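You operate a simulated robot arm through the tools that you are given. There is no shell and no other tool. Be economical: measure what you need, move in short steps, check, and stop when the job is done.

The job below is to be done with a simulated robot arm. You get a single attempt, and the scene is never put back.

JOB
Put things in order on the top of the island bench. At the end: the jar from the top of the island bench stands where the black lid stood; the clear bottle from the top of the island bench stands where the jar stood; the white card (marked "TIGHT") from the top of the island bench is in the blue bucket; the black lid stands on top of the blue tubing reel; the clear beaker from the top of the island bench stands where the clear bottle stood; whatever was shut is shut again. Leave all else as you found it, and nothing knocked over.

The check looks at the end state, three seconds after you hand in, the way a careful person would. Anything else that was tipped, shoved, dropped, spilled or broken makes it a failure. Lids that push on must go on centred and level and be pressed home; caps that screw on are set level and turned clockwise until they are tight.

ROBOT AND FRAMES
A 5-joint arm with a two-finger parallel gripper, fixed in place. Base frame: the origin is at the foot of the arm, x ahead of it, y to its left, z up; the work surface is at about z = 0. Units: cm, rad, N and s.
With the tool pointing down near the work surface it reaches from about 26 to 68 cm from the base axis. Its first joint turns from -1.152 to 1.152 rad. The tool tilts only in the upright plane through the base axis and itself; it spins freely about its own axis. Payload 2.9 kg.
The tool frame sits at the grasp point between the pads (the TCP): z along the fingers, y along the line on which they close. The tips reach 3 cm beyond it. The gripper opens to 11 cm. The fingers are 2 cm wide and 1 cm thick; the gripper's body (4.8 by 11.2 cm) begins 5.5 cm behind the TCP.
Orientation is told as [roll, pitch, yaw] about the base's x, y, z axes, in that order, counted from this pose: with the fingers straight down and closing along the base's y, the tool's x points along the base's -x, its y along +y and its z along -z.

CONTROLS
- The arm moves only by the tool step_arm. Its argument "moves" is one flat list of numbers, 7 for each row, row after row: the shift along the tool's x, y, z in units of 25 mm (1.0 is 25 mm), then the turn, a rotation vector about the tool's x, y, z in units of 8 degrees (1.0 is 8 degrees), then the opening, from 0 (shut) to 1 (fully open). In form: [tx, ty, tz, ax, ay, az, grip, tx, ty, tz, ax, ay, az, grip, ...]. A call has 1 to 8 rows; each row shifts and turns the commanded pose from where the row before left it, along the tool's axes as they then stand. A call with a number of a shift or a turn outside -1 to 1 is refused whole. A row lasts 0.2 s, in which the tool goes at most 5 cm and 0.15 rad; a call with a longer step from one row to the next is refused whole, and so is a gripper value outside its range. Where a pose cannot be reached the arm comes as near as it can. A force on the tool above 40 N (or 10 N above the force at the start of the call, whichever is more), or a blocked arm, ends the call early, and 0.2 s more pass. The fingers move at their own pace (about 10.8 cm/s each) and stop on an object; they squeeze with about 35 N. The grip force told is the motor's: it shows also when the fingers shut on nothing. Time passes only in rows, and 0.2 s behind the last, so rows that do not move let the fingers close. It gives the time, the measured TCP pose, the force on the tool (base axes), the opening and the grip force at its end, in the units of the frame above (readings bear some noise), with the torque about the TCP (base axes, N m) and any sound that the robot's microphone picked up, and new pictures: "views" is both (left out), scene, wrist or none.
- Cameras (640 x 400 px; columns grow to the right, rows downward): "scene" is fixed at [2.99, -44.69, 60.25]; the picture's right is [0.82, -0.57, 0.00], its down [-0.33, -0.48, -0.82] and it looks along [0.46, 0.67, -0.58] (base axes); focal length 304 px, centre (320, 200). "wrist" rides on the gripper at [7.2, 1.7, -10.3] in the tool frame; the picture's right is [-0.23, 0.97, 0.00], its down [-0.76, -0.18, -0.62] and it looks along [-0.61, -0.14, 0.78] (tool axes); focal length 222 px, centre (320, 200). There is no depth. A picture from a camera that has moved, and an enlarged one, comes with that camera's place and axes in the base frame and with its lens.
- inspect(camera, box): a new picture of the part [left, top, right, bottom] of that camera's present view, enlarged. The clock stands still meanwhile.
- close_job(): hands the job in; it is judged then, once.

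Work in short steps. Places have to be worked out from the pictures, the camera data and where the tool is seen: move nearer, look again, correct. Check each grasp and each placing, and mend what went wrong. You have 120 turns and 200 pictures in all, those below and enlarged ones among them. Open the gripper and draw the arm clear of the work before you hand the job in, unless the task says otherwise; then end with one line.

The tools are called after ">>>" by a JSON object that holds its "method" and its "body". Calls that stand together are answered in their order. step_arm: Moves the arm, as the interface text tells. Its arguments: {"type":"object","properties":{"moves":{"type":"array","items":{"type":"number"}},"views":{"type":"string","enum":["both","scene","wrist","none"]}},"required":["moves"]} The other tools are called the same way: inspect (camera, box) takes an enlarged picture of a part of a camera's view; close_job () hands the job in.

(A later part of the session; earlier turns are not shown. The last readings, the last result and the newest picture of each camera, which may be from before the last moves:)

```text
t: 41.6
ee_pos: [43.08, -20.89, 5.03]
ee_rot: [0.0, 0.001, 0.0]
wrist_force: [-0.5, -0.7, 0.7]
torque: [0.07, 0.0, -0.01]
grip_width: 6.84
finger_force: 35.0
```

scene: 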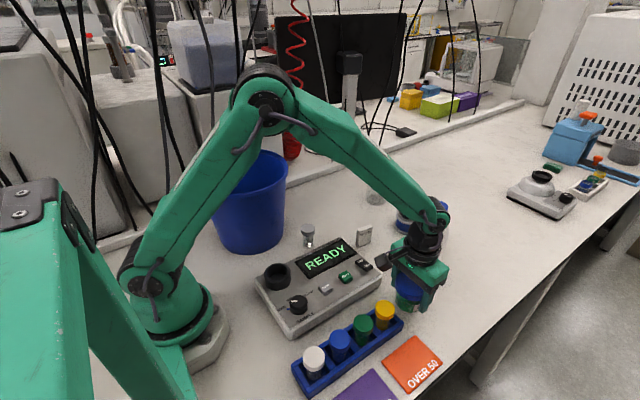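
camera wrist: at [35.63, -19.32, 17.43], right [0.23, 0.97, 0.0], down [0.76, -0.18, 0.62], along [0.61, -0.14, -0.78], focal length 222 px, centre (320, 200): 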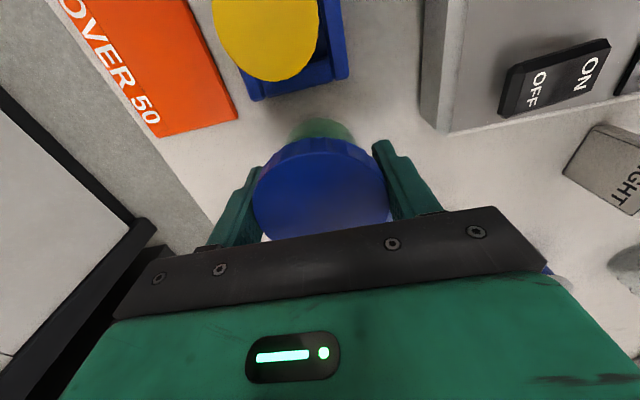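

Weight is now borne by the table. Release to 8.6 cm and rise.

>>> {"method": "step_arm", "body": {"moves": [0, 0, 0.02, 0, 0, 0, 0.6, 0, 0, 0, 0, 0, 0, 0.72, 0, 0, 0, 0, 0, 0, 0.78, 0, 0, -0.4, 0, 0, 0, 0.78, 0, 0, -1, 0, 0, 0, 0.78, 0, 0, -1, 0, 0, 0, 0.78, 0, 0, -1, 0, 0, 0, 0.78, 0, 0, -1, 0, 0, 0, 0.78], "views": "wrist"}}

>>> {"method": "inspect", "body": {"camera": "scene", "box": [350, 240, 470, 330]}}

```text
t: 43.4
ee_pos: [43.02, -20.92, 16.27]
ee_rot: [0.0, 0.0, 0.0]
wrist_force: [-1.0, -0.4, -0.6]
torque: [-0.02, 0.02, -0.02]
grip_width: 8.59
finger_force: 0.0
camera wrist: at [35.76, -19.22, 26.54], right [0.23, 0.97, 0.0], down [0.76, -0.18, 0.62], along [0.61, -0.14, -0.78], focal length 222 px, centre (320, 200)
```

wrist: 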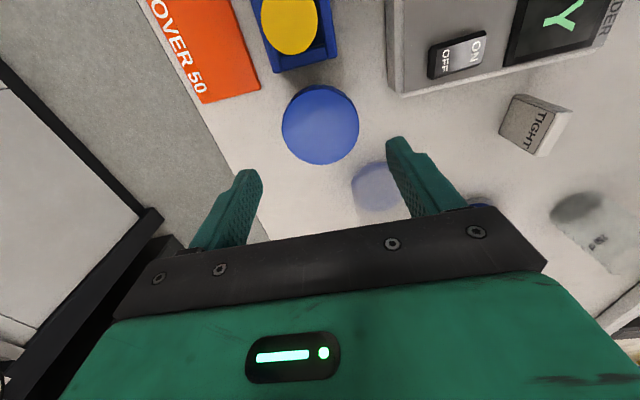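

```text
4.44 times, centred on (410, 285) of scene
camera zoom: at [2.99, -44.69, 60.25], right [0.82, -0.57, 0.0], down [-0.33, -0.48, -0.82], along [0.46, 0.67, -0.58], focal length 1350 px, centre (-80, -178)
```

zoom: 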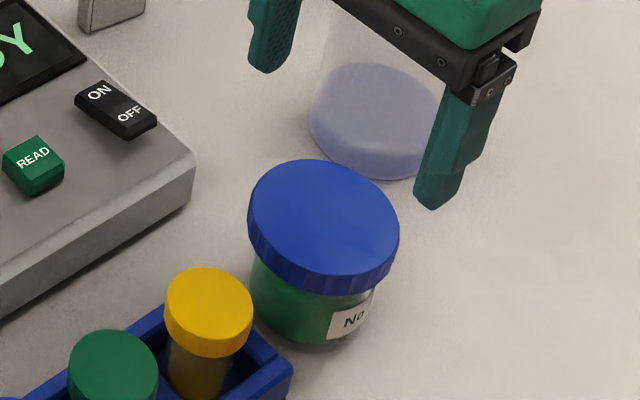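

Jar stands well in place. Now rise to z ≈ 31 and move above the bottle (54.8,-15.5) to measure the cap.

>>> {"method": "step_arm", "body": {"moves": [0, 0, -1, 0, 0, 0, 0.6, 0, 0, -1, 0, 0, 0, 0.6, 0, 0, -1, 0, 0, 0, 0.6, 0, 0, -1, 0, 0, 0, 0.6, -1, 0.5, -1, 0, 0, 0, 0.6, -1, 0.5, -1, 0, 0, 0, 0.6, -1, 0.5, 0, 0, 0, 0, 0.6, -1, 0.5, 0, 0, 0, 0, 0.6], "views": "none"}}

>>> {"method": "step_arm", "body": {"moves": [-0.7, 0.16, 0, 0, 0, 0, 0.6, 0, 0, 0, 0, 0, 0, 0.6], "views": "both"}}

```text
t: 45.2
ee_pos: [53.02, -15.88, 31.09]
ee_rot: [0.001, -0.001, -0.002]
wrist_force: [-0.1, -0.2, -0.3]
torque: [0.01, -0.02, 0.0]
grip_width: 6.61
finger_force: 0.0
```

```text
t: 45.8
ee_pos: [54.59, -15.55, 31.17]
ee_rot: [-0.001, -0.001, 0.001]
wrist_force: [0.0, -0.3, 0.3]
torque: [0.01, 0.01, 0.0]
grip_width: 6.6
finger_force: 0.1
camera wrist: at [47.42, -13.85, 41.51], right [0.23, 0.97, 0.0], down [0.76, -0.18, 0.62], along [0.61, -0.14, -0.78], focal length 222 px, centre (320, 200)
```

scene: 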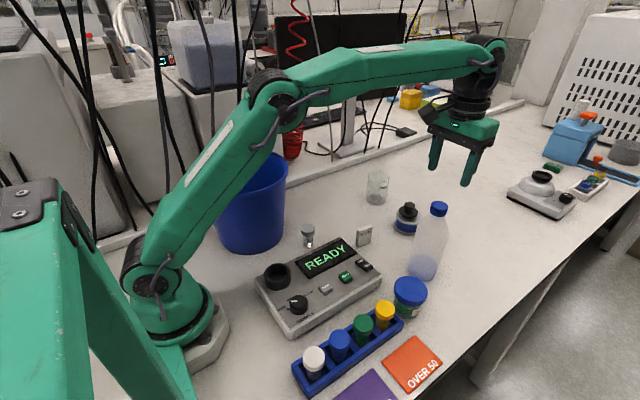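
wrist: 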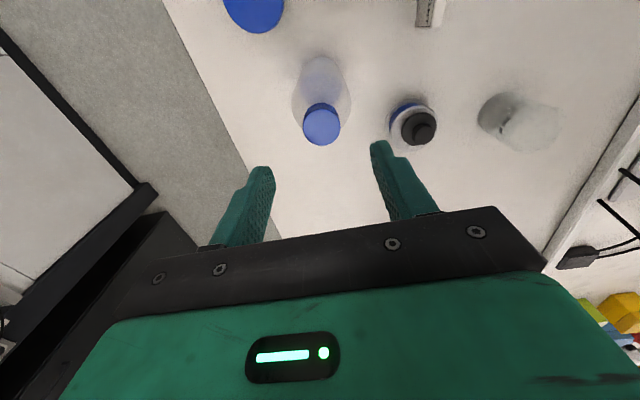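

Cap at (54.7,-15.3). Descend to TCP 24.7, check alignment.

>>> {"method": "step_arm", "body": {"moves": [-0.04, 0.08, 0.6, 0, 0, 0, 0.6, 0, 0, 0.8, 0, 0, 0, 0.6, 0, 0, 0.8, 0, 0, 0, 0.6, 0, 0, 0.4, 0, 0, 0, 0.6, 0, 0, 0, 0, 0, 0, 0.6], "views": "wrist"}}

>>> {"method": "inspect", "body": {"camera": "scene", "box": [380, 120, 520, 220]}}

```text
t: 47.0
ee_pos: [54.79, -15.38, 24.6]
ee_rot: [0.0, 0.001, 0.002]
wrist_force: [-0.4, 0.4, -0.7]
torque: [0.01, -0.03, -0.01]
grip_width: 6.62
finger_force: 0.0
camera wrist: at [47.53, -13.6, 34.97], right [0.23, 0.97, 0.0], down [0.76, -0.18, 0.62], along [0.61, -0.14, -0.78], focal length 222 px, centre (320, 200)
```

wrist: 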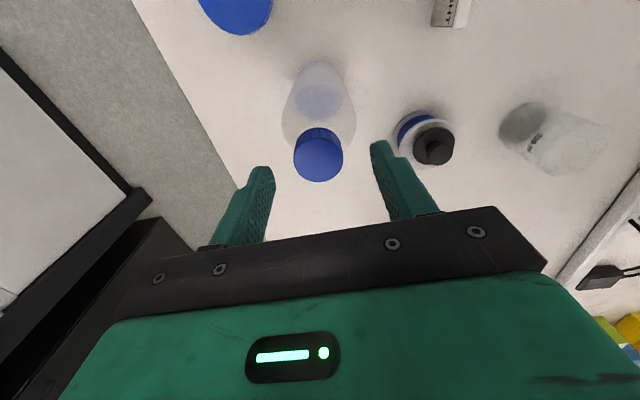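

```text
4.00 times, centred on (450, 170) of scene
camera zoom: at [2.99, -44.69, 60.25], right [0.82, -0.57, 0.0], down [-0.33, -0.48, -0.82], along [0.46, 0.67, -0.58], focal length 1215 px, centre (-200, 320)
```

zoom: 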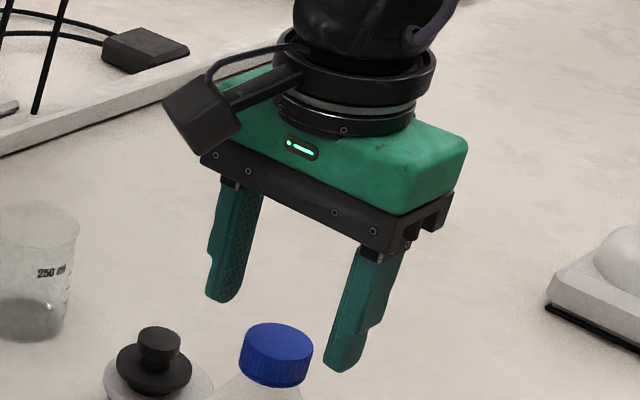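

Alignment good. Descend 3 cm to TCP 21.6 and close on the cap.

>>> {"method": "step_arm", "body": {"moves": [0, 0, 0.6, 0, 0, 0, 0.6, 0, 0, 0.6, 0, 0, 0, 0.6, 0, 0, 0, 0, 0, 0, 0.6, 0, 0, 0, 0, 0, 0, 0.4, 0, 0, 0, 0, 0, 0, 0.1, 0, 0, 0, 0, 0, 0, 0.1], "views": "wrist"}}

>>> {"method": "inspect", "body": {"camera": "scene", "box": [370, 140, 510, 290]}}

```text
t: 48.4
ee_pos: [54.9, -15.39, 21.56]
ee_rot: [0.001, 0.0, -0.002]
wrist_force: [0.3, -1.2, 0.2]
torque: [-0.14, -0.05, 0.0]
grip_width: 3.51
finger_force: 35.1
camera wrist: at [47.59, -13.66, 32.05], right [0.23, 0.97, 0.0], down [0.76, -0.18, 0.62], along [0.61, -0.14, -0.78], focal length 222 px, centre (320, 200)
```

wrist: 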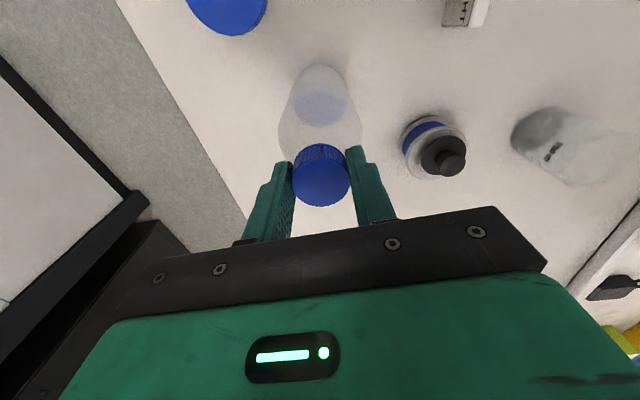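

```text
2.67 times, centred on (440, 215) of scene
camera zoom: at [2.99, -44.69, 60.25], right [0.82, -0.57, 0.0], down [-0.33, -0.48, -0.82], along [0.46, 0.67, -0.58], focal length 810 px, centre (0, 160)
```

zoom: 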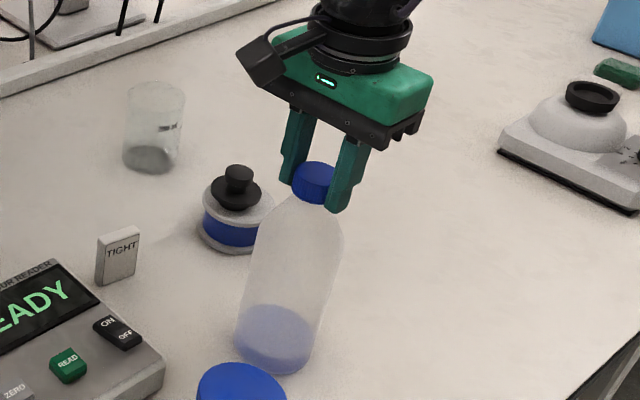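

Cap gripped (3.51 cm). Lift slowly and check.

>>> {"method": "step_arm", "body": {"moves": [0, 0, -0.1, 0, 0, 0, 0, 0, 0, -0.2, 0, 0, 0, 0, 0, 0, -0.3, 0, 0, 0, 0, 0, 0, -0.4, 0, 0, 0, 0, 0, 0, -0.5, 0, 0, 0, 0, 0, 0, -0.5, 0, 0, 0, 0, 0, 0, -0.5, 0, 0, 0, 0, 0, 0, -0.4, 0, 0, 0, 0], "views": "both"}}

```text
t: 50.2
ee_pos: [54.81, -15.34, 28.83]
ee_rot: [0.0, 0.0, 0.002]
wrist_force: [0.5, 0.7, -5.9]
torque: [-0.02, 0.0, 0.02]
grip_width: 3.5
finger_force: 34.7
camera wrist: at [47.55, -13.55, 39.27], right [0.23, 0.97, 0.0], down [0.76, -0.18, 0.62], along [0.61, -0.14, -0.78], focal length 222 px, centre (320, 200)
```

scene: 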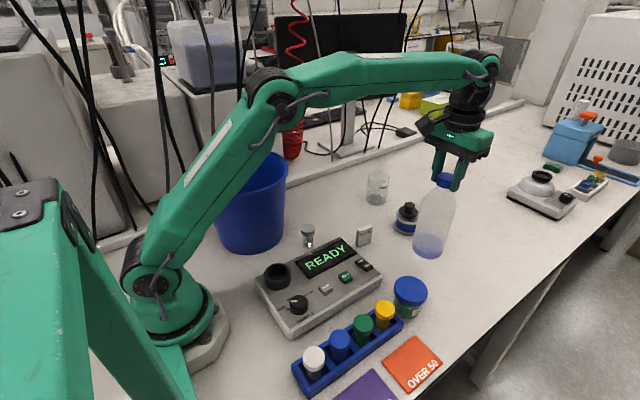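
wrist: 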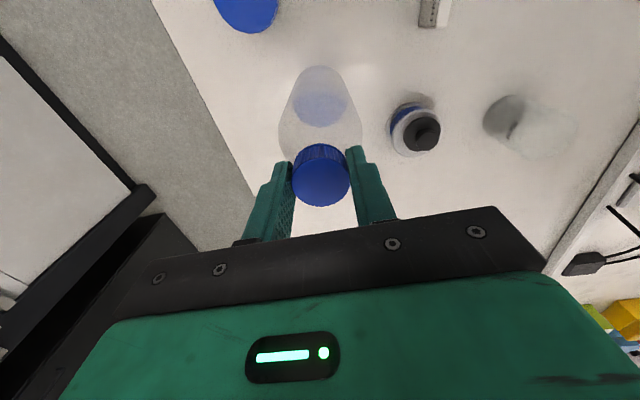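

Bottle lifted level, weight ~0.55 kg. Carry smoothly in +y toward the jar's old spot (52.7,18.65).

>>> {"method": "step_arm", "body": {"moves": [0, 0.15, 0, 0, 0, 0, 0, 0.05, 0.3, 0, 0, 0, 0, 0, 0.1, 0.45, 0, 0, 0, 0, 0, 0.1, 0.6, 0, 0, 0, 0, 0, 0.1, 0.6, 0, 0, 0, 0, 0, 0.1, 0.6, 0, 0, 0, 0, 0, 0.1, 0.6, 0, 0, 0, 0, 0, 0.1, 0.6, 0, 0, 0, 0, 0], "views": "none"}}

>>> {"method": "step_arm", "body": {"moves": [0.1, 0.6, 0, 0, 0, 0, 0, 0.1, 0.6, 0, 0, 0, 0, 0, 0, 0.6, 0, 0, 0, 0, 0, 0, 0.6, 0, 0, 0, 0, 0, 0, 0.6, 0, 0, 0, 0, 0, 0, 0.6, 0, 0, 0, 0, 0, 0, 0.6, 0, 0, 0, 0, 0, 0, 0.6, 0, 0, 0, 0, 0], "views": "none"}}

>>> {"method": "step_arm", "body": {"moves": [0, 0.6, 0, 0, 0, 0, 0, 0, 0.6, 0, 0, 0, 0, 0, 0, 0.6, 0, 0, 0, 0, 0, 0, 0.6, 0, 0, 0, 0, 0, 0, 0.6, 0, 0, 0, 0, 0, 0, 0.6, 0, 0, 0, 0, 0, 0, 0.5, 0, 0, 0, 0, 0, 0, 0.4, 0, 0, 0, 0, 0], "views": "both"}}

```text
t: 52.0
ee_pos: [53.12, -5.45, 28.93]
ee_rot: [-0.001, 0.001, 0.003]
wrist_force: [0.3, 0.0, -6.1]
torque: [-0.02, 0.0, 0.02]
grip_width: 3.47
finger_force: 34.7
```

```text
t: 53.8
ee_pos: [52.78, 6.41, 28.85]
ee_rot: [-0.002, -0.001, 0.001]
wrist_force: [0.3, -1.1, -5.9]
torque: [-0.02, -0.01, -0.01]
grip_width: 3.49
finger_force: 35.2
```

```text
t: 55.6
ee_pos: [52.72, 17.85, 28.94]
ee_rot: [0.0, 0.0, 0.002]
wrist_force: [-0.1, 0.1, -5.9]
torque: [0.02, 0.02, 0.02]
grip_width: 3.46
finger_force: 34.9
camera wrist: at [45.41, 19.49, 39.35], right [0.23, 0.97, 0.0], down [0.76, -0.18, 0.62], along [0.61, -0.14, -0.78], focal length 222 px, centre (320, 200)
```

scene: 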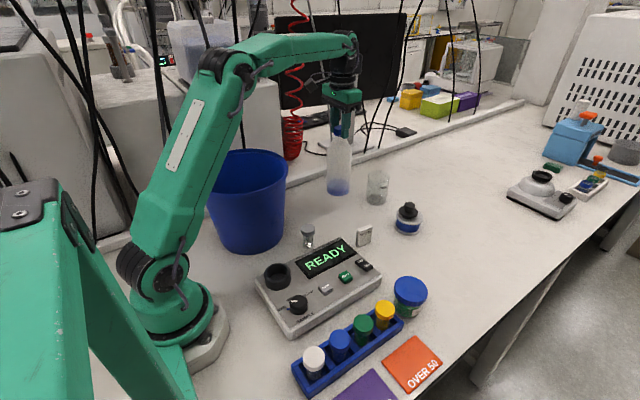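
wrist: 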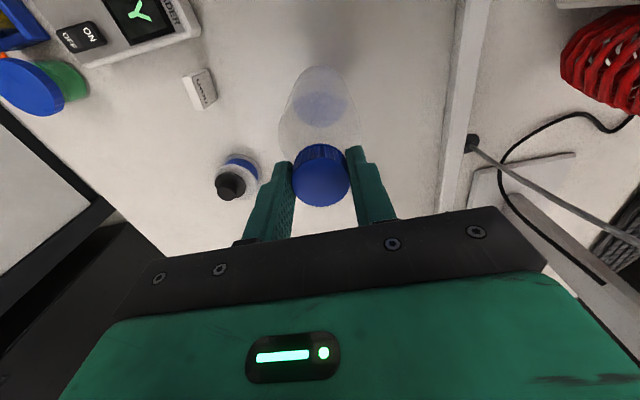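

Now +0.8 cm in y and lower slowly to just above the table.

>>> {"method": "step_arm", "body": {"moves": [0, 0.2, 0, 0, 0, 0, 0, 0, 0.12, 0.3, 0, 0, 0, 0, 0, 0, 0.5, 0, 0, 0, 0, 0, 0, 0.6, 0, 0, 0, 0, 0, 0, 0.6, 0, 0, 0, 0, 0, 0, 0.4, 0, 0, 0, 0, 0, 0, 0.3, 0, 0, 0, 0, 0, 0, 0.15, 0, 0, 0, 0], "views": "wrist"}}

```text
t: 57.4
ee_pos: [52.68, 18.46, 21.6]
ee_rot: [0.001, 0.0, 0.0]
wrist_force: [-0.8, -0.2, -4.8]
torque: [0.01, 0.09, 0.03]
grip_width: 3.49
finger_force: 35.1
camera wrist: at [45.44, 20.21, 32.05], right [0.23, 0.97, 0.0], down [0.76, -0.18, 0.62], along [0.61, -0.14, -0.78], focal length 222 px, centre (320, 200)
```

wrist: 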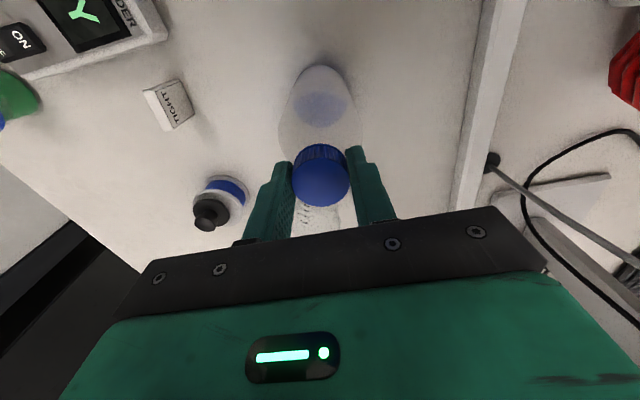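

Almost touching (weight beginning to unload). One tiny step down, then read the force.

>>> {"method": "step_arm", "body": {"moves": [0, 0, 0.06, 0, 0, 0, 0, 0, 0, 0.0, 0, 0, 0, 0], "views": "none"}}

```text
t: 58.0
ee_pos: [52.67, 18.51, 21.67]
ee_rot: [0.001, -0.001, -0.001]
wrist_force: [-0.2, -2.4, 4.8]
torque: [-0.35, 0.02, 0.0]
grip_width: 3.51
finger_force: 34.7
```

On the table now. Release and rise.

>>> {"method": "step_arm", "body": {"moves": [0, 0, 0, 0, 0, 0, 0.4, 0, 0, 0, 0, 0, 0, 0.6, 0, 0, 0, 0, 0, 0, 0.6, 0, 0, -0.5, 0, 0, 0, 0.6, 0, 0, -1, 0, 0, 0, 0.6, 0, 0, -1, 0, 0, 0, 0.6, 0, 0, -1, 0, 0, 0, 0.6], "views": "both"}}

>>> {"method": "inspect", "body": {"camera": "scene", "box": [290, 120, 450, 250]}}

```text
t: 59.6
ee_pos: [52.62, 18.6, 30.36]
ee_rot: [0.0, 0.0, 0.001]
wrist_force: [-0.5, -0.3, 0.2]
torque: [-0.01, -0.01, -0.01]
grip_width: 6.6
finger_force: 0.0
camera wrist: at [45.38, 20.28, 40.75], right [0.23, 0.97, 0.0], down [0.76, -0.18, 0.62], along [0.61, -0.14, -0.78], focal length 222 px, centre (320, 200)
```

scene: 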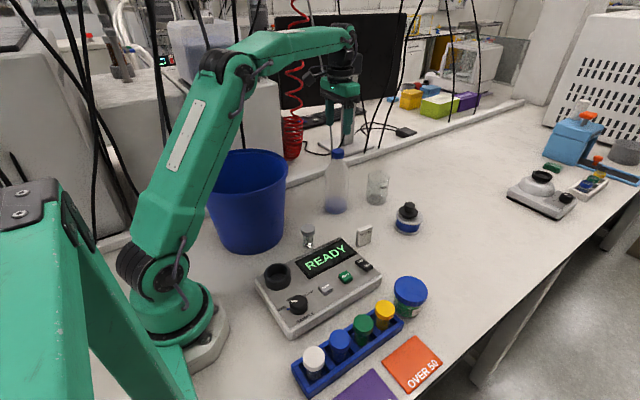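
wrist: 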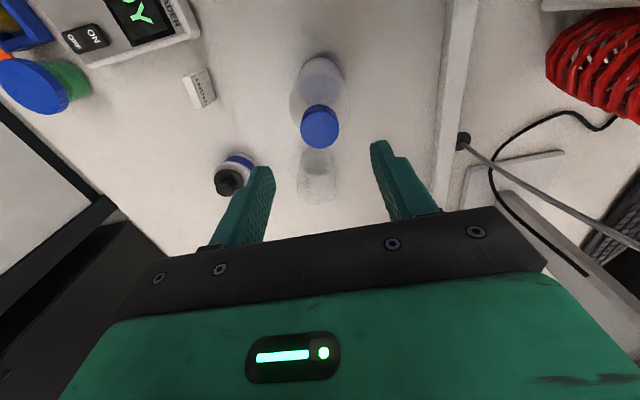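

```text
3.08 times, centred on (370, 185) of scene
camera zoom: at [2.99, -44.69, 60.25], right [0.82, -0.57, 0.0], down [-0.33, -0.48, -0.82], along [0.46, 0.67, -0.58], focal length 934 px, centre (166, 246)
```

zoom: 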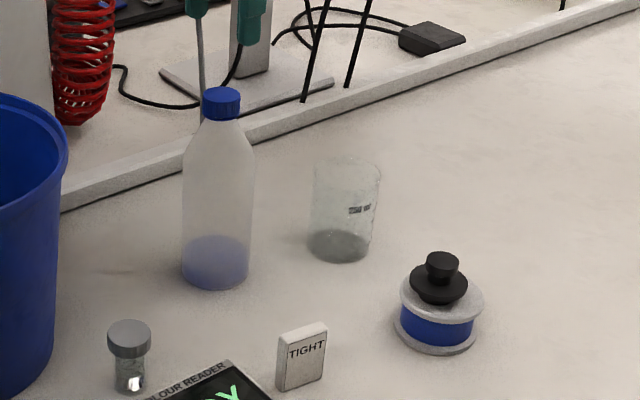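

Bottle is placed upright. For the beaker (66.5,14.5), I rotate the tool by -56° so the wrist camera stays clear of the bottle, then move over it.

>>> {"method": "step_arm", "body": {"moves": [0, 0, 0, 0, 0, -1, 0.7, 0, 0, 0, 0, 0, -1, 0.8, 0, 0, 0, 0, 0, -1, 0.9, 0, 0, 0, 0, 0, -1, 0.95, 0, 0, 0, 0, 0, -1, 0.95, 0, 0, 0, 0, 0, -1, 0.95, 0, 0, 0, 0, 0, -1, 0.95], "views": "none"}}

>>> {"method": "step_arm", "body": {"moves": [-0.3, -0.9, 0, 0, 0, 0, 0.95, -0.3, -0.9, 0, 0, 0, 0, 0.95, -0.3, -0.9, 0, 0, 0, 0, 0.95, -0.3, -0.9, 0.4, 0, 0, 0, 0.95, -0.3, -0.9, 0.8, 0, 0, 0, 0.95, -0.25, -0.9, 0.8, 0, 0, 0, 0.95, 0, 0, 0.8, 0, 0, 0, 0.95, 0, 0, 0.8, 0, 0, 0, 0.95], "views": "both"}}

```text
t: 61.2
ee_pos: [52.72, 18.52, 30.41]
ee_rot: [0.001, 0.001, 0.981]
wrist_force: [0.2, 0.0, 0.5]
torque: [0.02, 0.03, -0.01]
grip_width: 10.42
finger_force: 0.1
```

```text
t: 63.0
ee_pos: [63.93, 14.06, 20.53]
ee_rot: [0.001, 0.004, 0.979]
wrist_force: [-0.3, -0.2, -0.3]
torque: [0.0, 0.0, 0.02]
grip_width: 10.44
finger_force: 0.0
out of reach, approached as far as the arm can: row 4, 5, 6, 7, 8
camera wrist: at [58.46, 8.87, 30.99], right [-0.68, 0.73, 0.0], down [0.57, 0.53, 0.62], along [0.45, 0.42, -0.78], focal length 222 px, centre (320, 200)
```

scene: 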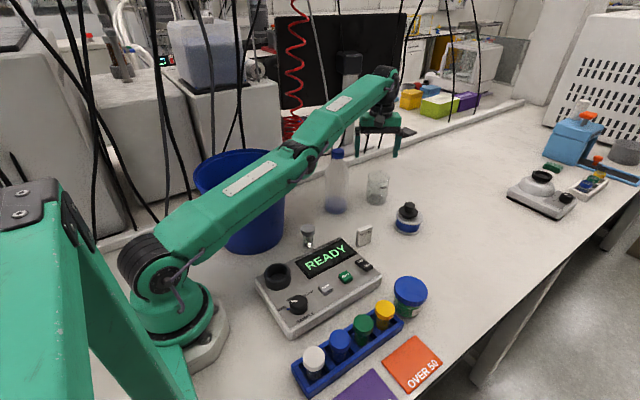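
wrist: 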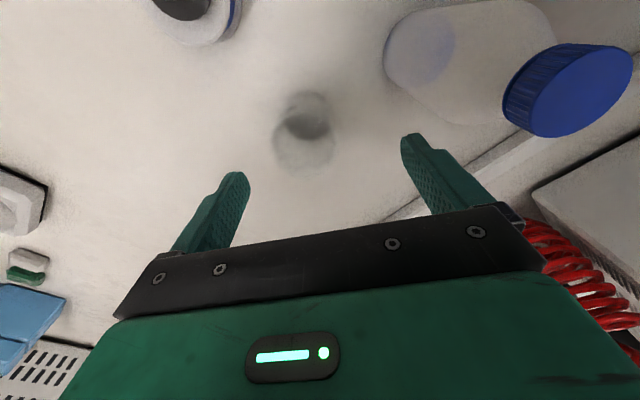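

Reach is limited here at height. Beaker measured at about (66.8,14.4). I descend to z ≈ 13.5, where reach is larger, and read.

>>> {"method": "step_arm", "body": {"moves": [0, 0, 0.9, 0, 0, 0, 0.95, 0, 0, 0.9, 0, 0, 0, 0.95, 0, 0, 0.9, 0, 0, 0, 0.95, 0, 0, 0, 0, 0, 0, 0.95], "views": "wrist"}}

```text
t: 64.0
ee_pos: [65.37, 14.16, 14.19]
ee_rot: [0.001, 0.002, 0.977]
wrist_force: [0.4, 0.6, -0.1]
torque: [0.01, -0.02, 0.0]
grip_width: 10.45
finger_force: 0.1
out of reach, approached as far as the arm can: row 1, 2, 3
camera wrist: at [59.97, 9.1, 24.61], right [-0.68, 0.73, 0.0], down [0.57, 0.53, 0.62], along [0.46, 0.42, -0.78], focal length 222 px, centre (320, 200)
```

wrist: 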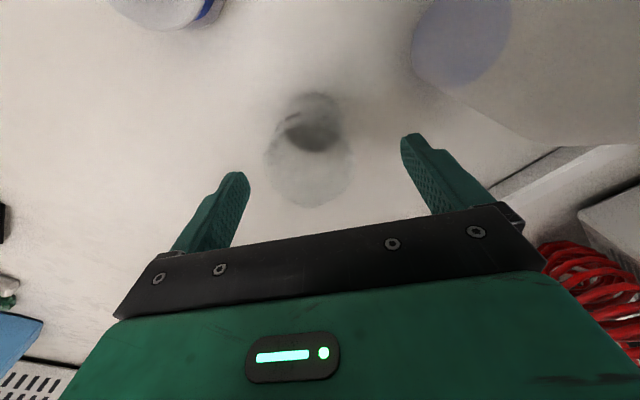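

r ≈ 66.9 now and growing as it goes lower. I descend part way with the gripper fully open and check centering.

>>> {"method": "step_arm", "body": {"moves": [0, 0, 0.3, 0, 0, 0, 1, 0, 0, 0.5, 0, 0, 0, 1, 0, 0, 0.4, 0, 0, 0, 1, 0, 0, 0, 0, 0, 0, 1], "views": "both"}}

>>> {"method": "inspect", "body": {"camera": "scene", "box": [310, 120, 440, 240]}}

```text
t: 65.0
ee_pos: [65.81, 14.2, 11.21]
ee_rot: [0.001, 0.0, 0.979]
wrist_force: [-0.3, 0.1, -0.3]
torque: [-0.05, 0.0, -0.02]
grip_width: 11.01
finger_force: 0.0
out of reach, approached as far as the arm can: row 2
camera wrist: at [60.42, 9.24, 21.64], right [-0.68, 0.73, 0.0], down [0.57, 0.53, 0.62], along [0.45, 0.42, -0.78], focal length 222 px, centre (320, 200)
```

scene: 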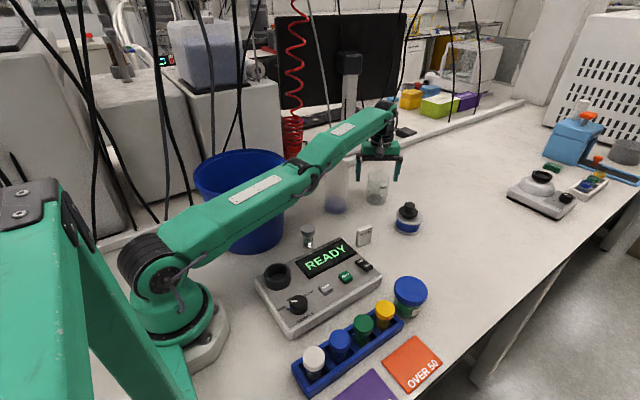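
wrist: 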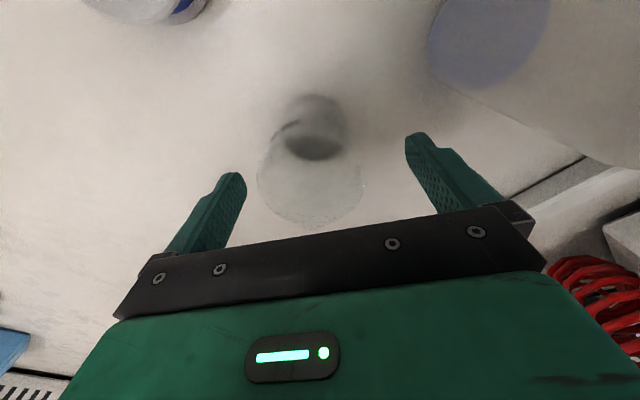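

```text
3.33 times, centred on (375, 180) of scene
camera zoom: at [2.99, -44.69, 60.25], right [0.82, -0.57, 0.0], down [-0.33, -0.48, -0.82], along [0.46, 0.67, -0.58], focal length 1012 px, centre (137, 267)
```

zoom: 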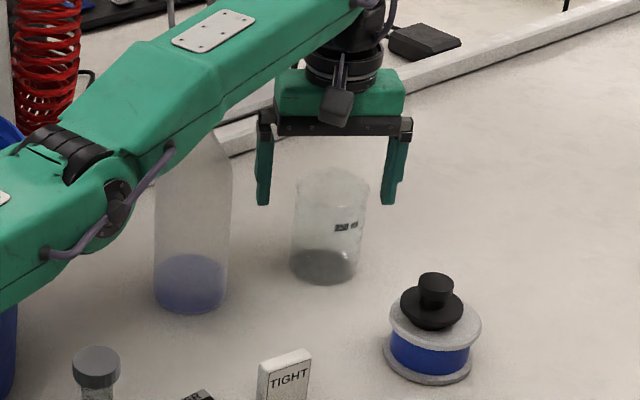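

Beaker centre (66.6,14.2); I need 0.8 cm more outward. Descend to TCP ≈ 8 with that correction, staying high enough to keep the forearm above the bottle.

>>> {"method": "step_arm", "body": {"moves": [0, 0, 0.4, 0, 0, 0, 1, -0.1, -0.15, 0.4, 0, 0, 0, 1, -0.08, -0.12, 0.4, 0, 0, 0, 1, 0, 0, 0, 0, 0, 0, 1], "views": "wrist"}}

>>> {"method": "inspect", "body": {"camera": "scene", "box": [310, 120, 440, 240]}}

```text
t: 66.0
ee_pos: [66.38, 14.43, 8.25]
ee_rot: [-0.001, 0.001, 0.978]
wrist_force: [0.2, 0.1, -0.7]
torque: [0.01, -0.04, -0.01]
grip_width: 10.97
finger_force: 0.0
camera wrist: at [60.96, 9.23, 18.56], right [-0.68, 0.73, 0.0], down [0.57, 0.53, 0.62], along [0.46, 0.42, -0.78], focal length 222 px, centre (320, 200)
```

wrist: 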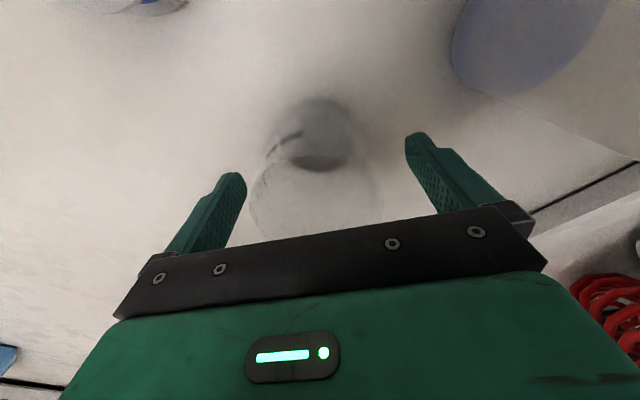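

```text
3.33 times, centred on (375, 180) of scene
camera zoom: at [2.99, -44.69, 60.25], right [0.82, -0.57, 0.0], down [-0.33, -0.48, -0.82], along [0.46, 0.67, -0.58], focal length 1012 px, centre (137, 267)
```

zoom: 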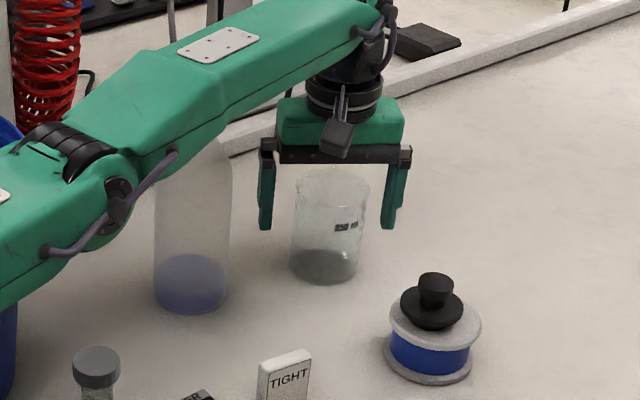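

Fingers straddle the beaker. Lower another 0.8 cm and close gently.

>>> {"method": "step_arm", "body": {"moves": [0, 0, 0.3, 0, 0, 0, 1, 0, 0, 0, 0, 0, 0, 0.8, 0, 0, 0, 0, 0, 0, 0.6, 0, 0, 0, 0, 0, 0, 0.4, 0, 0, 0, 0, 0, 0, 0.3], "views": "wrist"}}

>>> {"method": "inspect", "body": {"camera": "scene", "box": [310, 120, 440, 240]}}

```text
t: 67.2
ee_pos: [66.58, 14.24, 7.45]
ee_rot: [-0.001, -0.002, 0.98]
wrist_force: [-1.9, -0.8, 2.3]
torque: [0.04, 0.12, 0.02]
grip_width: 6.83
finger_force: 34.8
camera wrist: at [61.04, 9.27, 17.85], right [-0.68, 0.73, 0.0], down [0.57, 0.53, 0.62], along [0.46, 0.42, -0.78], focal length 222 px, centre (320, 200)
```

wrist: 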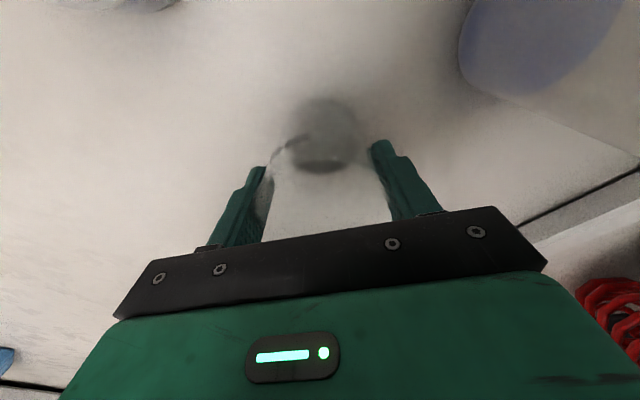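

```text
3.33 times, centred on (375, 180) of scene
camera zoom: at [2.99, -44.69, 60.25], right [0.82, -0.57, 0.0], down [-0.33, -0.48, -0.82], along [0.46, 0.67, -0.58], focal length 1012 px, centre (137, 267)
```

zoom: 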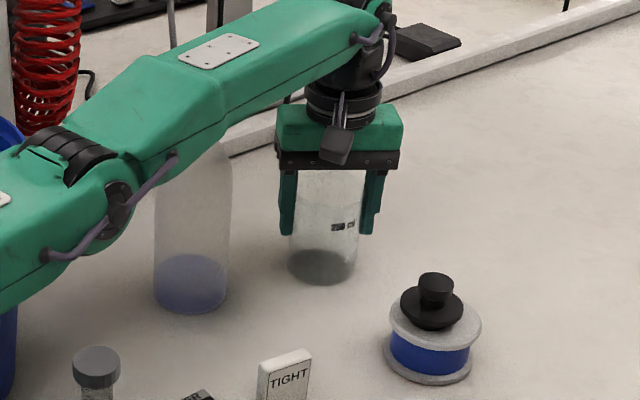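

Beaker held (6.83 cm). Lift while moving inward and away from the bottle, around the reel.

>>> {"method": "step_arm", "body": {"moves": [0, 0, -0.15, 0, 0, 0, 0.3, 0.1, 0, -0.3, 0, 0, 0, 0.3, 0.3, 0.05, -0.4, 0, 0, 0, 0.3, 0.45, 0.1, -0.4, 0, 0, 0, 0.3, 0.5, 0.14, -0.4, 0, 0, 0, 0.3, 0.55, 0.2, -0.4, 0, 0, 0, 0.3, 0.55, 0.2, -0.35, 0, 0, 0, 0.3, 0.5, 0, -0.2, 0, 0, 0, 0.3], "views": "both"}}

```text
t: 69.0
ee_pos: [61.06, 9.24, 13.91]
ee_rot: [0.0, 0.001, 0.978]
wrist_force: [-0.8, 0.5, -0.8]
torque: [0.02, 0.0, -0.05]
grip_width: 6.82
finger_force: 34.7
camera wrist: at [55.55, 4.23, 24.41], right [-0.68, 0.73, 0.0], down [0.57, 0.53, 0.62], along [0.46, 0.42, -0.78], focal length 222 px, centre (320, 200)
```

scene: 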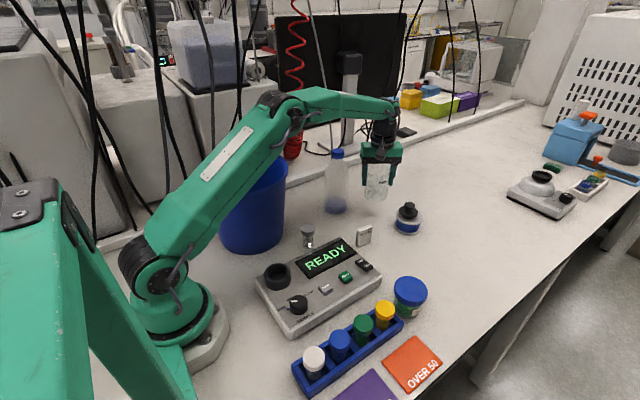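
wrist: 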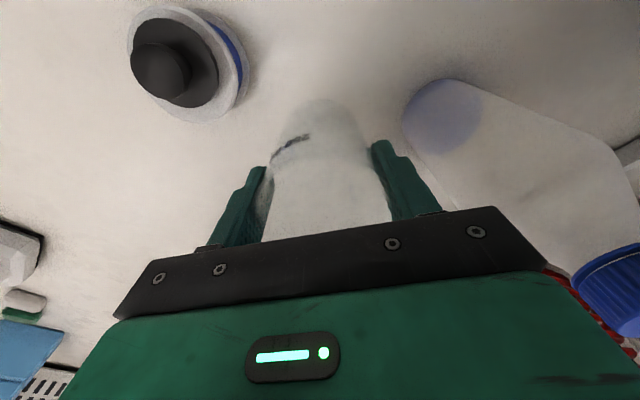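

Beaker is lifted and bottle undisturbed. Continue to (55,-2), then on toward (54.8,-15.4).

>>> {"method": "step_arm", "body": {"moves": [0.6, -0.06, -0.2, 0, 0, 0, 0.3, 0.6, -0.06, -0.2, 0, 0, 0, 0.3, 0.65, -0.06, -0.2, 0, 0, 0, 0.3, 0.65, -0.06, 0, 0, 0, 0, 0.3, 0.65, -0.06, 0, 0, 0, 0, 0.3, 0.65, -0.06, 0, 0, 0, 0, 0.3, 0.65, -0.06, 0, 0, 0, 0, 0.3, 0.6, -0.1, 0, 0, 0, 0, 0.3], "views": "none"}}

>>> {"method": "step_arm", "body": {"moves": [0.6, -0.37, 0, 0, 0, 0, 0.3, 0.6, -0.37, 0, 0, 0, 0, 0.3, 0.6, -0.37, 0, 0, 0, 0, 0.3, 0.6, -0.37, 0, 0, 0, 0, 0.3, 0.6, -0.37, 0, 0, 0, 0, 0.3, 0.6, -0.37, 0, 0, 0, 0, 0.3, 0.4, -0.3, 0, 0, 0, 0, 0.3, 0.2, -0.2, 0, 0, 0, 0, 0.3], "views": "both"}}

```text
t: 70.8
ee_pos: [54.99, -1.92, 15.51]
ee_rot: [0.0, -0.001, 0.979]
wrist_force: [-0.8, 0.0, 0.0]
torque: [-0.02, -0.01, -0.02]
grip_width: 6.78
finger_force: 35.3
```

```text
t: 72.6
ee_pos: [54.75, -14.41, 15.55]
ee_rot: [-0.002, 0.0, 0.979]
wrist_force: [-0.1, -0.1, -0.8]
torque: [-0.02, 0.0, 0.01]
grip_width: 6.8
finger_force: 34.8
camera wrist: at [49.35, -19.51, 25.94], right [-0.68, 0.73, 0.0], down [0.57, 0.53, 0.62], along [0.46, 0.42, -0.78], focal length 222 px, centre (320, 200)
```

scene: 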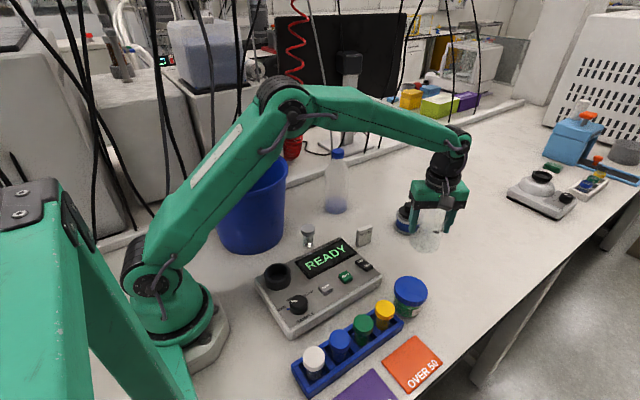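
wrist: 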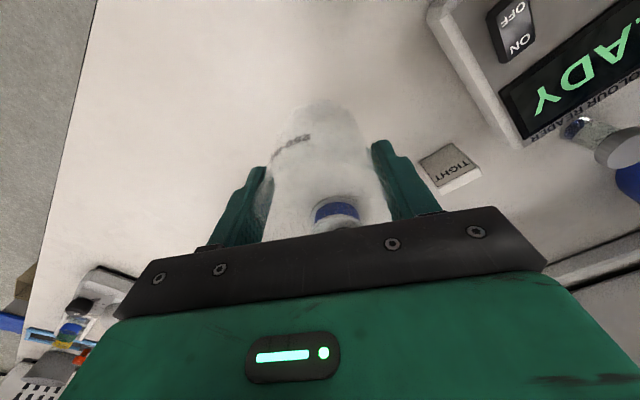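

Final small shift and descend toward TCP ≈ 8.

>>> {"method": "step_arm", "body": {"moves": [0.2, -0.12, 0.2, 0, 0, 0, 0.3, 0.13, -0.1, 0.4, 0, 0, 0, 0.3, 0, 0, 0.6, 0, 0, 0, 0.3, 0, 0, 0.6, 0, 0, 0, 0.3, 0, 0, 0.6, 0, 0, 0, 0.3, 0, 0, 0.4, 0, 0, 0, 0.3, 0, 0, 0.2, 0, 0, 0, 0.3, 0, 0, 0, 0, 0, 0, 0.3], "views": "none"}}

>>> {"method": "step_arm", "body": {"moves": [0, 0, 0.1, 0, 0, 0, 0.3, 0, 0, 0.06, 0, 0, 0, 0.3, 0, 0, 0, 0, 0, 0, 0.3], "views": "wrist"}}

>>> {"method": "inspect", "body": {"camera": "scene", "box": [360, 180, 490, 300]}}

```text
t: 74.4
ee_pos: [54.77, -15.45, 7.97]
ee_rot: [0.001, 0.0, 0.978]
wrist_force: [0.2, -0.3, -1.1]
torque: [0.01, -0.05, 0.01]
grip_width: 6.75
finger_force: 35.3
```

```text
t: 75.2
ee_pos: [54.8, -15.47, 7.62]
ee_rot: [0.0, 0.0, 0.976]
wrist_force: [0.1, 0.7, -0.4]
torque: [0.0, 0.0, 0.02]
grip_width: 6.75
finger_force: 35.0
camera wrist: at [49.36, -20.5, 17.96], right [-0.68, 0.73, 0.0], down [0.57, 0.53, 0.62], along [0.46, 0.42, -0.78], focal length 222 px, centre (320, 200)
```

wrist: 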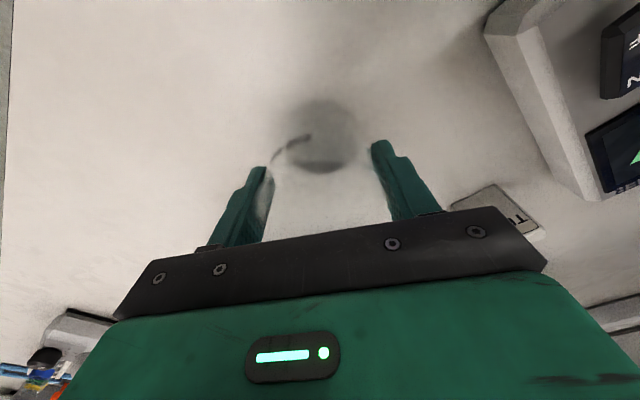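

```text
3.33 times, centred on (425, 240) of scene
camera zoom: at [2.99, -44.69, 60.25], right [0.82, -0.57, 0.0], down [-0.33, -0.48, -0.82], along [0.46, 0.67, -0.58], focal length 1012 px, centre (-30, 67)
```

zoom: 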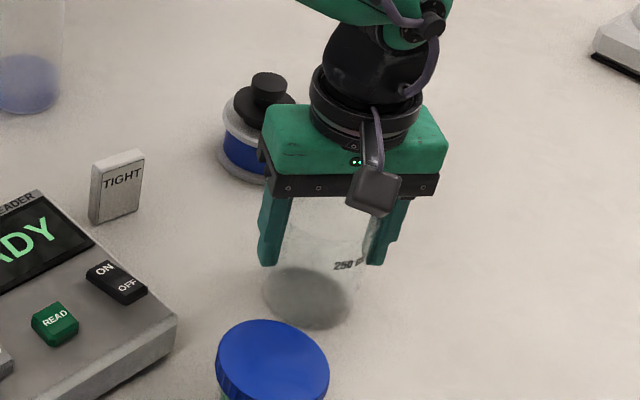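

Not yet in firm contact; step down a few mm more, watching force.

>>> {"method": "step_arm", "body": {"moves": [0, 0, 0.05, 0, 0, 0, 0.3, 0, 0, 0.03, 0, 0, 0, 0.3, 0, 0, 0, 0, 0, 0, 0.3], "views": "none"}}

```text
t: 76.0
ee_pos: [54.94, -15.43, 7.54]
ee_rot: [-0.003, 0.0, 0.977]
wrist_force: [-4.7, -0.7, 13.7]
torque: [0.4, 0.6, 0.15]
grip_width: 6.79
finger_force: 34.9
```

Contact. Ease off a hair, release and rise.

>>> {"method": "step_arm", "body": {"moves": [0, 0, -0.05, 0, 0, 0, 0.6, 0, 0, 0, 0, 0, 0, 0.75, 0, 0, 0, 0, 0, 0, 0.9, 0, 0, -0.4, 0, 0, 0, 0.9, 0, 0, -0.8, 0, 0, 0, 0.9, 0, 0, -1, 0, 0, 0, 0.9, 0, 0, -1, 0, 0, 0, 0.9], "views": "wrist"}}

>>> {"method": "inspect", "body": {"camera": "scene", "box": [310, 130, 490, 310]}}

```text
t: 77.6
ee_pos: [54.82, -15.51, 15.4]
ee_rot: [0.0, -0.001, 0.977]
wrist_force: [0.1, 0.1, 0.1]
torque: [0.0, -0.01, -0.04]
grip_width: 9.89
finger_force: 0.1
camera wrist: at [49.36, -20.52, 25.85], right [-0.68, 0.73, 0.0], down [0.57, 0.53, 0.62], along [0.46, 0.42, -0.78], focal length 222 px, centre (320, 200)
```

wrist: 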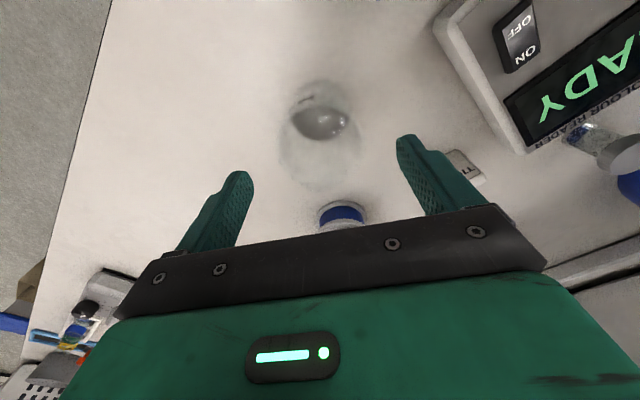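

```text
2.22 times, centred on (400, 220) of scene
camera zoom: at [2.99, -44.69, 60.25], right [0.82, -0.57, 0.0], down [-0.33, -0.48, -0.82], along [0.46, 0.67, -0.58], focal length 675 px, centre (142, 156)
```

zoom: 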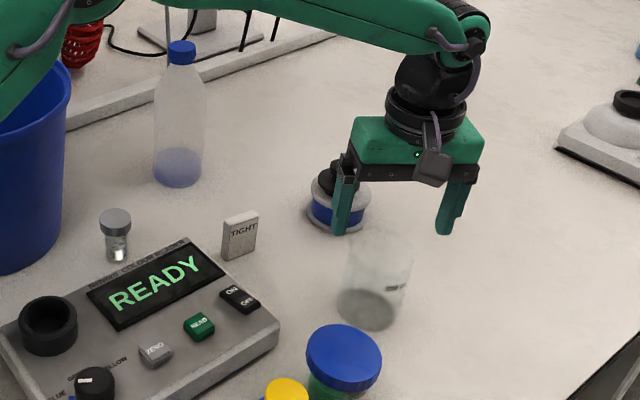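

Beaker is in place. Now the card: rotate back to yaw 0, then move above it to look.

>>> {"method": "step_arm", "body": {"moves": [0, 0, -0.3, 0, 0, 1, 0.7, 0, 0, 0, 0, 0, 1, 0.5, 0, 0, 0, 0, 0, 1, 0.5, 0, 0, 0, 0, 0, 1, 0.5, 0, 0, 0, 0, 0, 1, 0.5, 0, 0, 0, 0, 0, 1, 0.5, 0, 0, 0, 0, 0, 1, 0.5], "views": "none"}}

>>> {"method": "step_arm", "body": {"moves": [0.3, 0.8, 0, 0, 0, 0, 0.5, 0.3, 0.8, 0, 0, 0, 0, 0.5, 0.3, 0.8, 0, 0, 0, 0, 0.5, 0.3, 0.8, 0, 0, 0, 0, 0.5, 0.3, 0.8, 0, 0, 0, 0, 0.5, 0.3, 0.8, 0, 0, 0, 0, 0.5, 0.3, 0.8, 0, 0, 0, 0, 0.5, 0.3, 0.8, 0, 0, 0, 0, 0.5], "views": "wrist"}}

```text
t: 79.2
ee_pos: [54.87, -15.48, 16.22]
ee_rot: [-0.002, 0.001, -0.002]
wrist_force: [-0.3, -0.8, 0.6]
torque: [0.04, -0.01, -0.01]
grip_width: 5.5
finger_force: 0.1
```

```text
t: 81.0
ee_pos: [48.73, 0.52, 16.22]
ee_rot: [0.0, 0.0, 0.0]
wrist_force: [-0.3, 0.6, 0.6]
torque: [-0.01, -0.03, 0.01]
grip_width: 5.5
finger_force: 0.1
camera wrist: at [41.49, 2.19, 26.69], right [0.23, 0.97, 0.0], down [0.76, -0.18, 0.62], along [0.61, -0.14, -0.78], focal length 222 px, centre (320, 200)
```

wrist: 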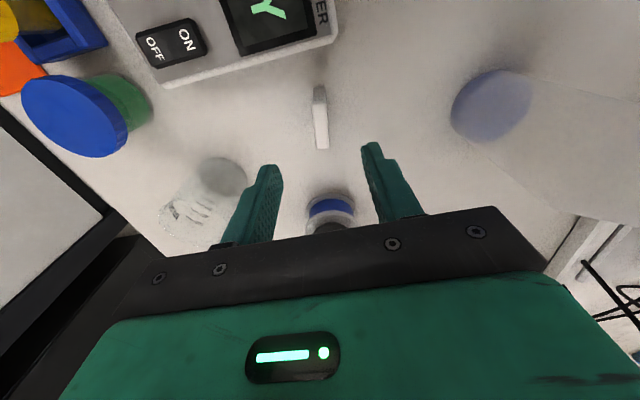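

>>> {"method": "inspect", "body": {"camera": "wrist", "box": [270, 60, 370, 170]}}

```text
3.64 times, centred on (320, 115) of wrist
camera zoom: at [41.49, 2.19, 26.69], right [0.23, 0.97, 0.0], down [0.76, -0.18, 0.62], along [0.61, -0.14, -0.78], focal length 808 px, centre (320, 509)
```

zoom: 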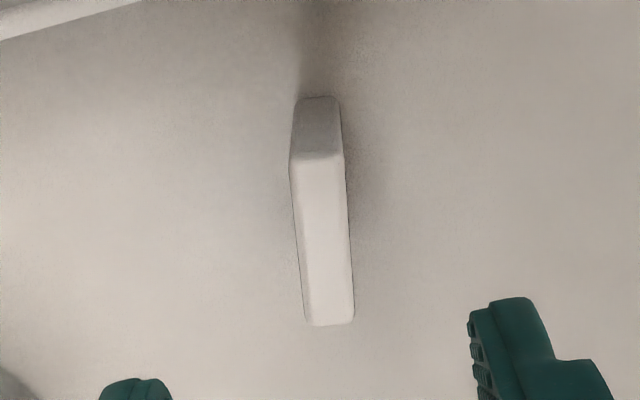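

Card centre (49.15,0.6), rotated about -8.5°, top ≈ z 5.8, thickness 1.4. Align and descend to TCP ≈ 4.5, then close.

>>> {"method": "step_arm", "body": {"moves": [-0.16, 0.02, 0, 0, 0, 0, 0.5, 0, 0, 0.5, 0, 0, 1, 0.5, 0, 0, 0.9, 0, 0, 0, 0.5, 0, 0, 0.9, 0, 0, 0, 0.5, 0, 0, 0.9, 0, 0, 0, 0.5, 0, 0, 0, 0, 0, 0, 0.5], "views": "wrist"}}

```text
t: 82.4
ee_pos: [49.14, 0.45, 8.22]
ee_rot: [0.0, 0.0, -0.139]
wrist_force: [0.0, 0.7, 0.0]
torque: [-0.01, -0.01, 0.0]
grip_width: 5.48
finger_force: 0.2
camera wrist: at [42.18, 3.11, 18.62], right [0.36, 0.93, 0.0], down [0.73, -0.28, 0.62], along [0.58, -0.22, -0.78], focal length 222 px, centre (320, 200)
```

wrist: 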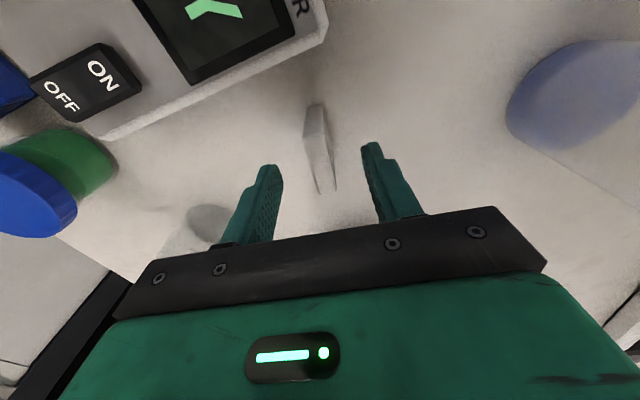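

Aligned. Descend and grip.

>>> {"method": "step_arm", "body": {"moves": [0, 0.04, 0.8, 0, 0, 0, 0.5, 0, 0, 0.68, 0, 0, 0, 0.5, 0, 0, 0, 0, 0, 0, 0.3, 0, 0, 0, 0, 0, 0, 0.15, 0, 0, 0, 0, 0, 0, 0, 0, 0, 0, 0, 0, 0, 0], "views": "wrist"}}

```text
t: 83.8
ee_pos: [49.11, 0.6, 4.56]
ee_rot: [0.0, -0.001, -0.139]
wrist_force: [-0.3, 0.0, 0.5]
torque: [-0.01, 0.03, -0.06]
grip_width: 1.32
finger_force: 34.9
camera wrist: at [42.22, 3.34, 14.95], right [0.36, 0.93, 0.0], down [0.73, -0.28, 0.62], along [0.58, -0.22, -0.78], focal length 222 px, centre (320, 200)
```

wrist: 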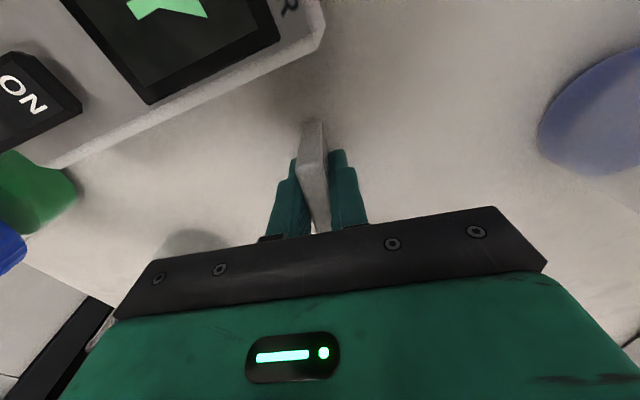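

Card gripped (1.32 cm). Lift it straight up high enough to clear the bucket's rim (~20 cm).

>>> {"method": "step_arm", "body": {"moves": [0, 0, -0.4, 0, 0, 0, 0, 0, 0, -0.9, 0, 0, 0, 0, 0, 0, -1, 0, 0, 0, 0, 0, 0, -1, 0, 0, 0, 0, 0, 0, -1, 0, 0, 0, 0, 0, 0, -1, 0, 0, 0, 0, 0, 0, -1, 0, 0, 0, 0, 0, 0, -1, 0, 0, 0, 0], "views": "none"}}

>>> {"method": "step_arm", "body": {"moves": [0, 0, -1, 0, 0, 0, 0, 0, 0, -1, 0, 0, 0, 0, 0, 0, -0.6, 0, 0, 0, 0, 0.6, 0.4, -0.3, 0, 0, 0, 0, 0.9, 0.55, 0, 0, 0, 0, 0, 0.9, 0.55, 0, 0, 0, 0, 0, 0.9, 0.55, 0, 0, 0, 0, 0, 0.9, 0.55, 0, 0, 0, 0, 0], "views": "both"}}

```text
t: 85.6
ee_pos: [49.21, 0.7, 22.83]
ee_rot: [-0.001, 0.001, -0.14]
wrist_force: [0.8, -0.4, -0.4]
torque: [0.03, -0.02, 0.02]
grip_width: 1.3
finger_force: 35.0
```

```text
t: 87.4
ee_pos: [39.69, 8.68, 30.12]
ee_rot: [0.0, -0.001, -0.139]
wrist_force: [0.3, 0.0, -0.7]
torque: [0.02, 0.03, 0.0]
grip_width: 1.32
finger_force: 34.7
camera wrist: at [32.76, 11.43, 40.5], right [0.36, 0.93, 0.0], down [0.73, -0.28, 0.62], along [0.58, -0.22, -0.78], focal length 222 px, centre (320, 200)
```

scene: 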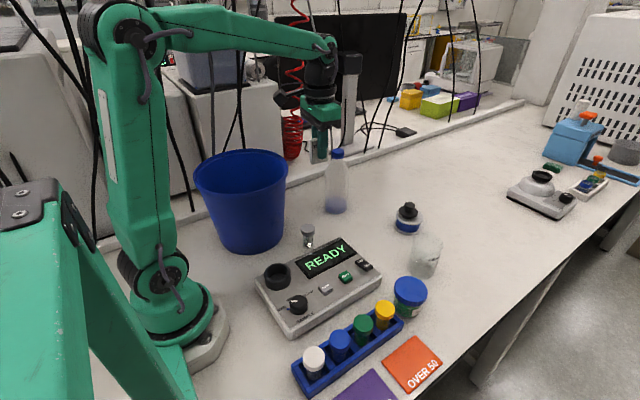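
wrist: 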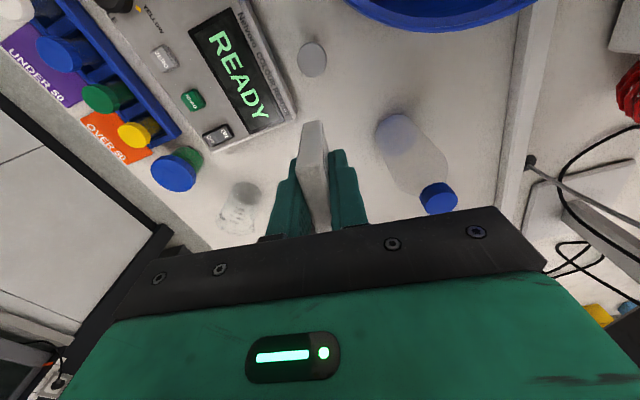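

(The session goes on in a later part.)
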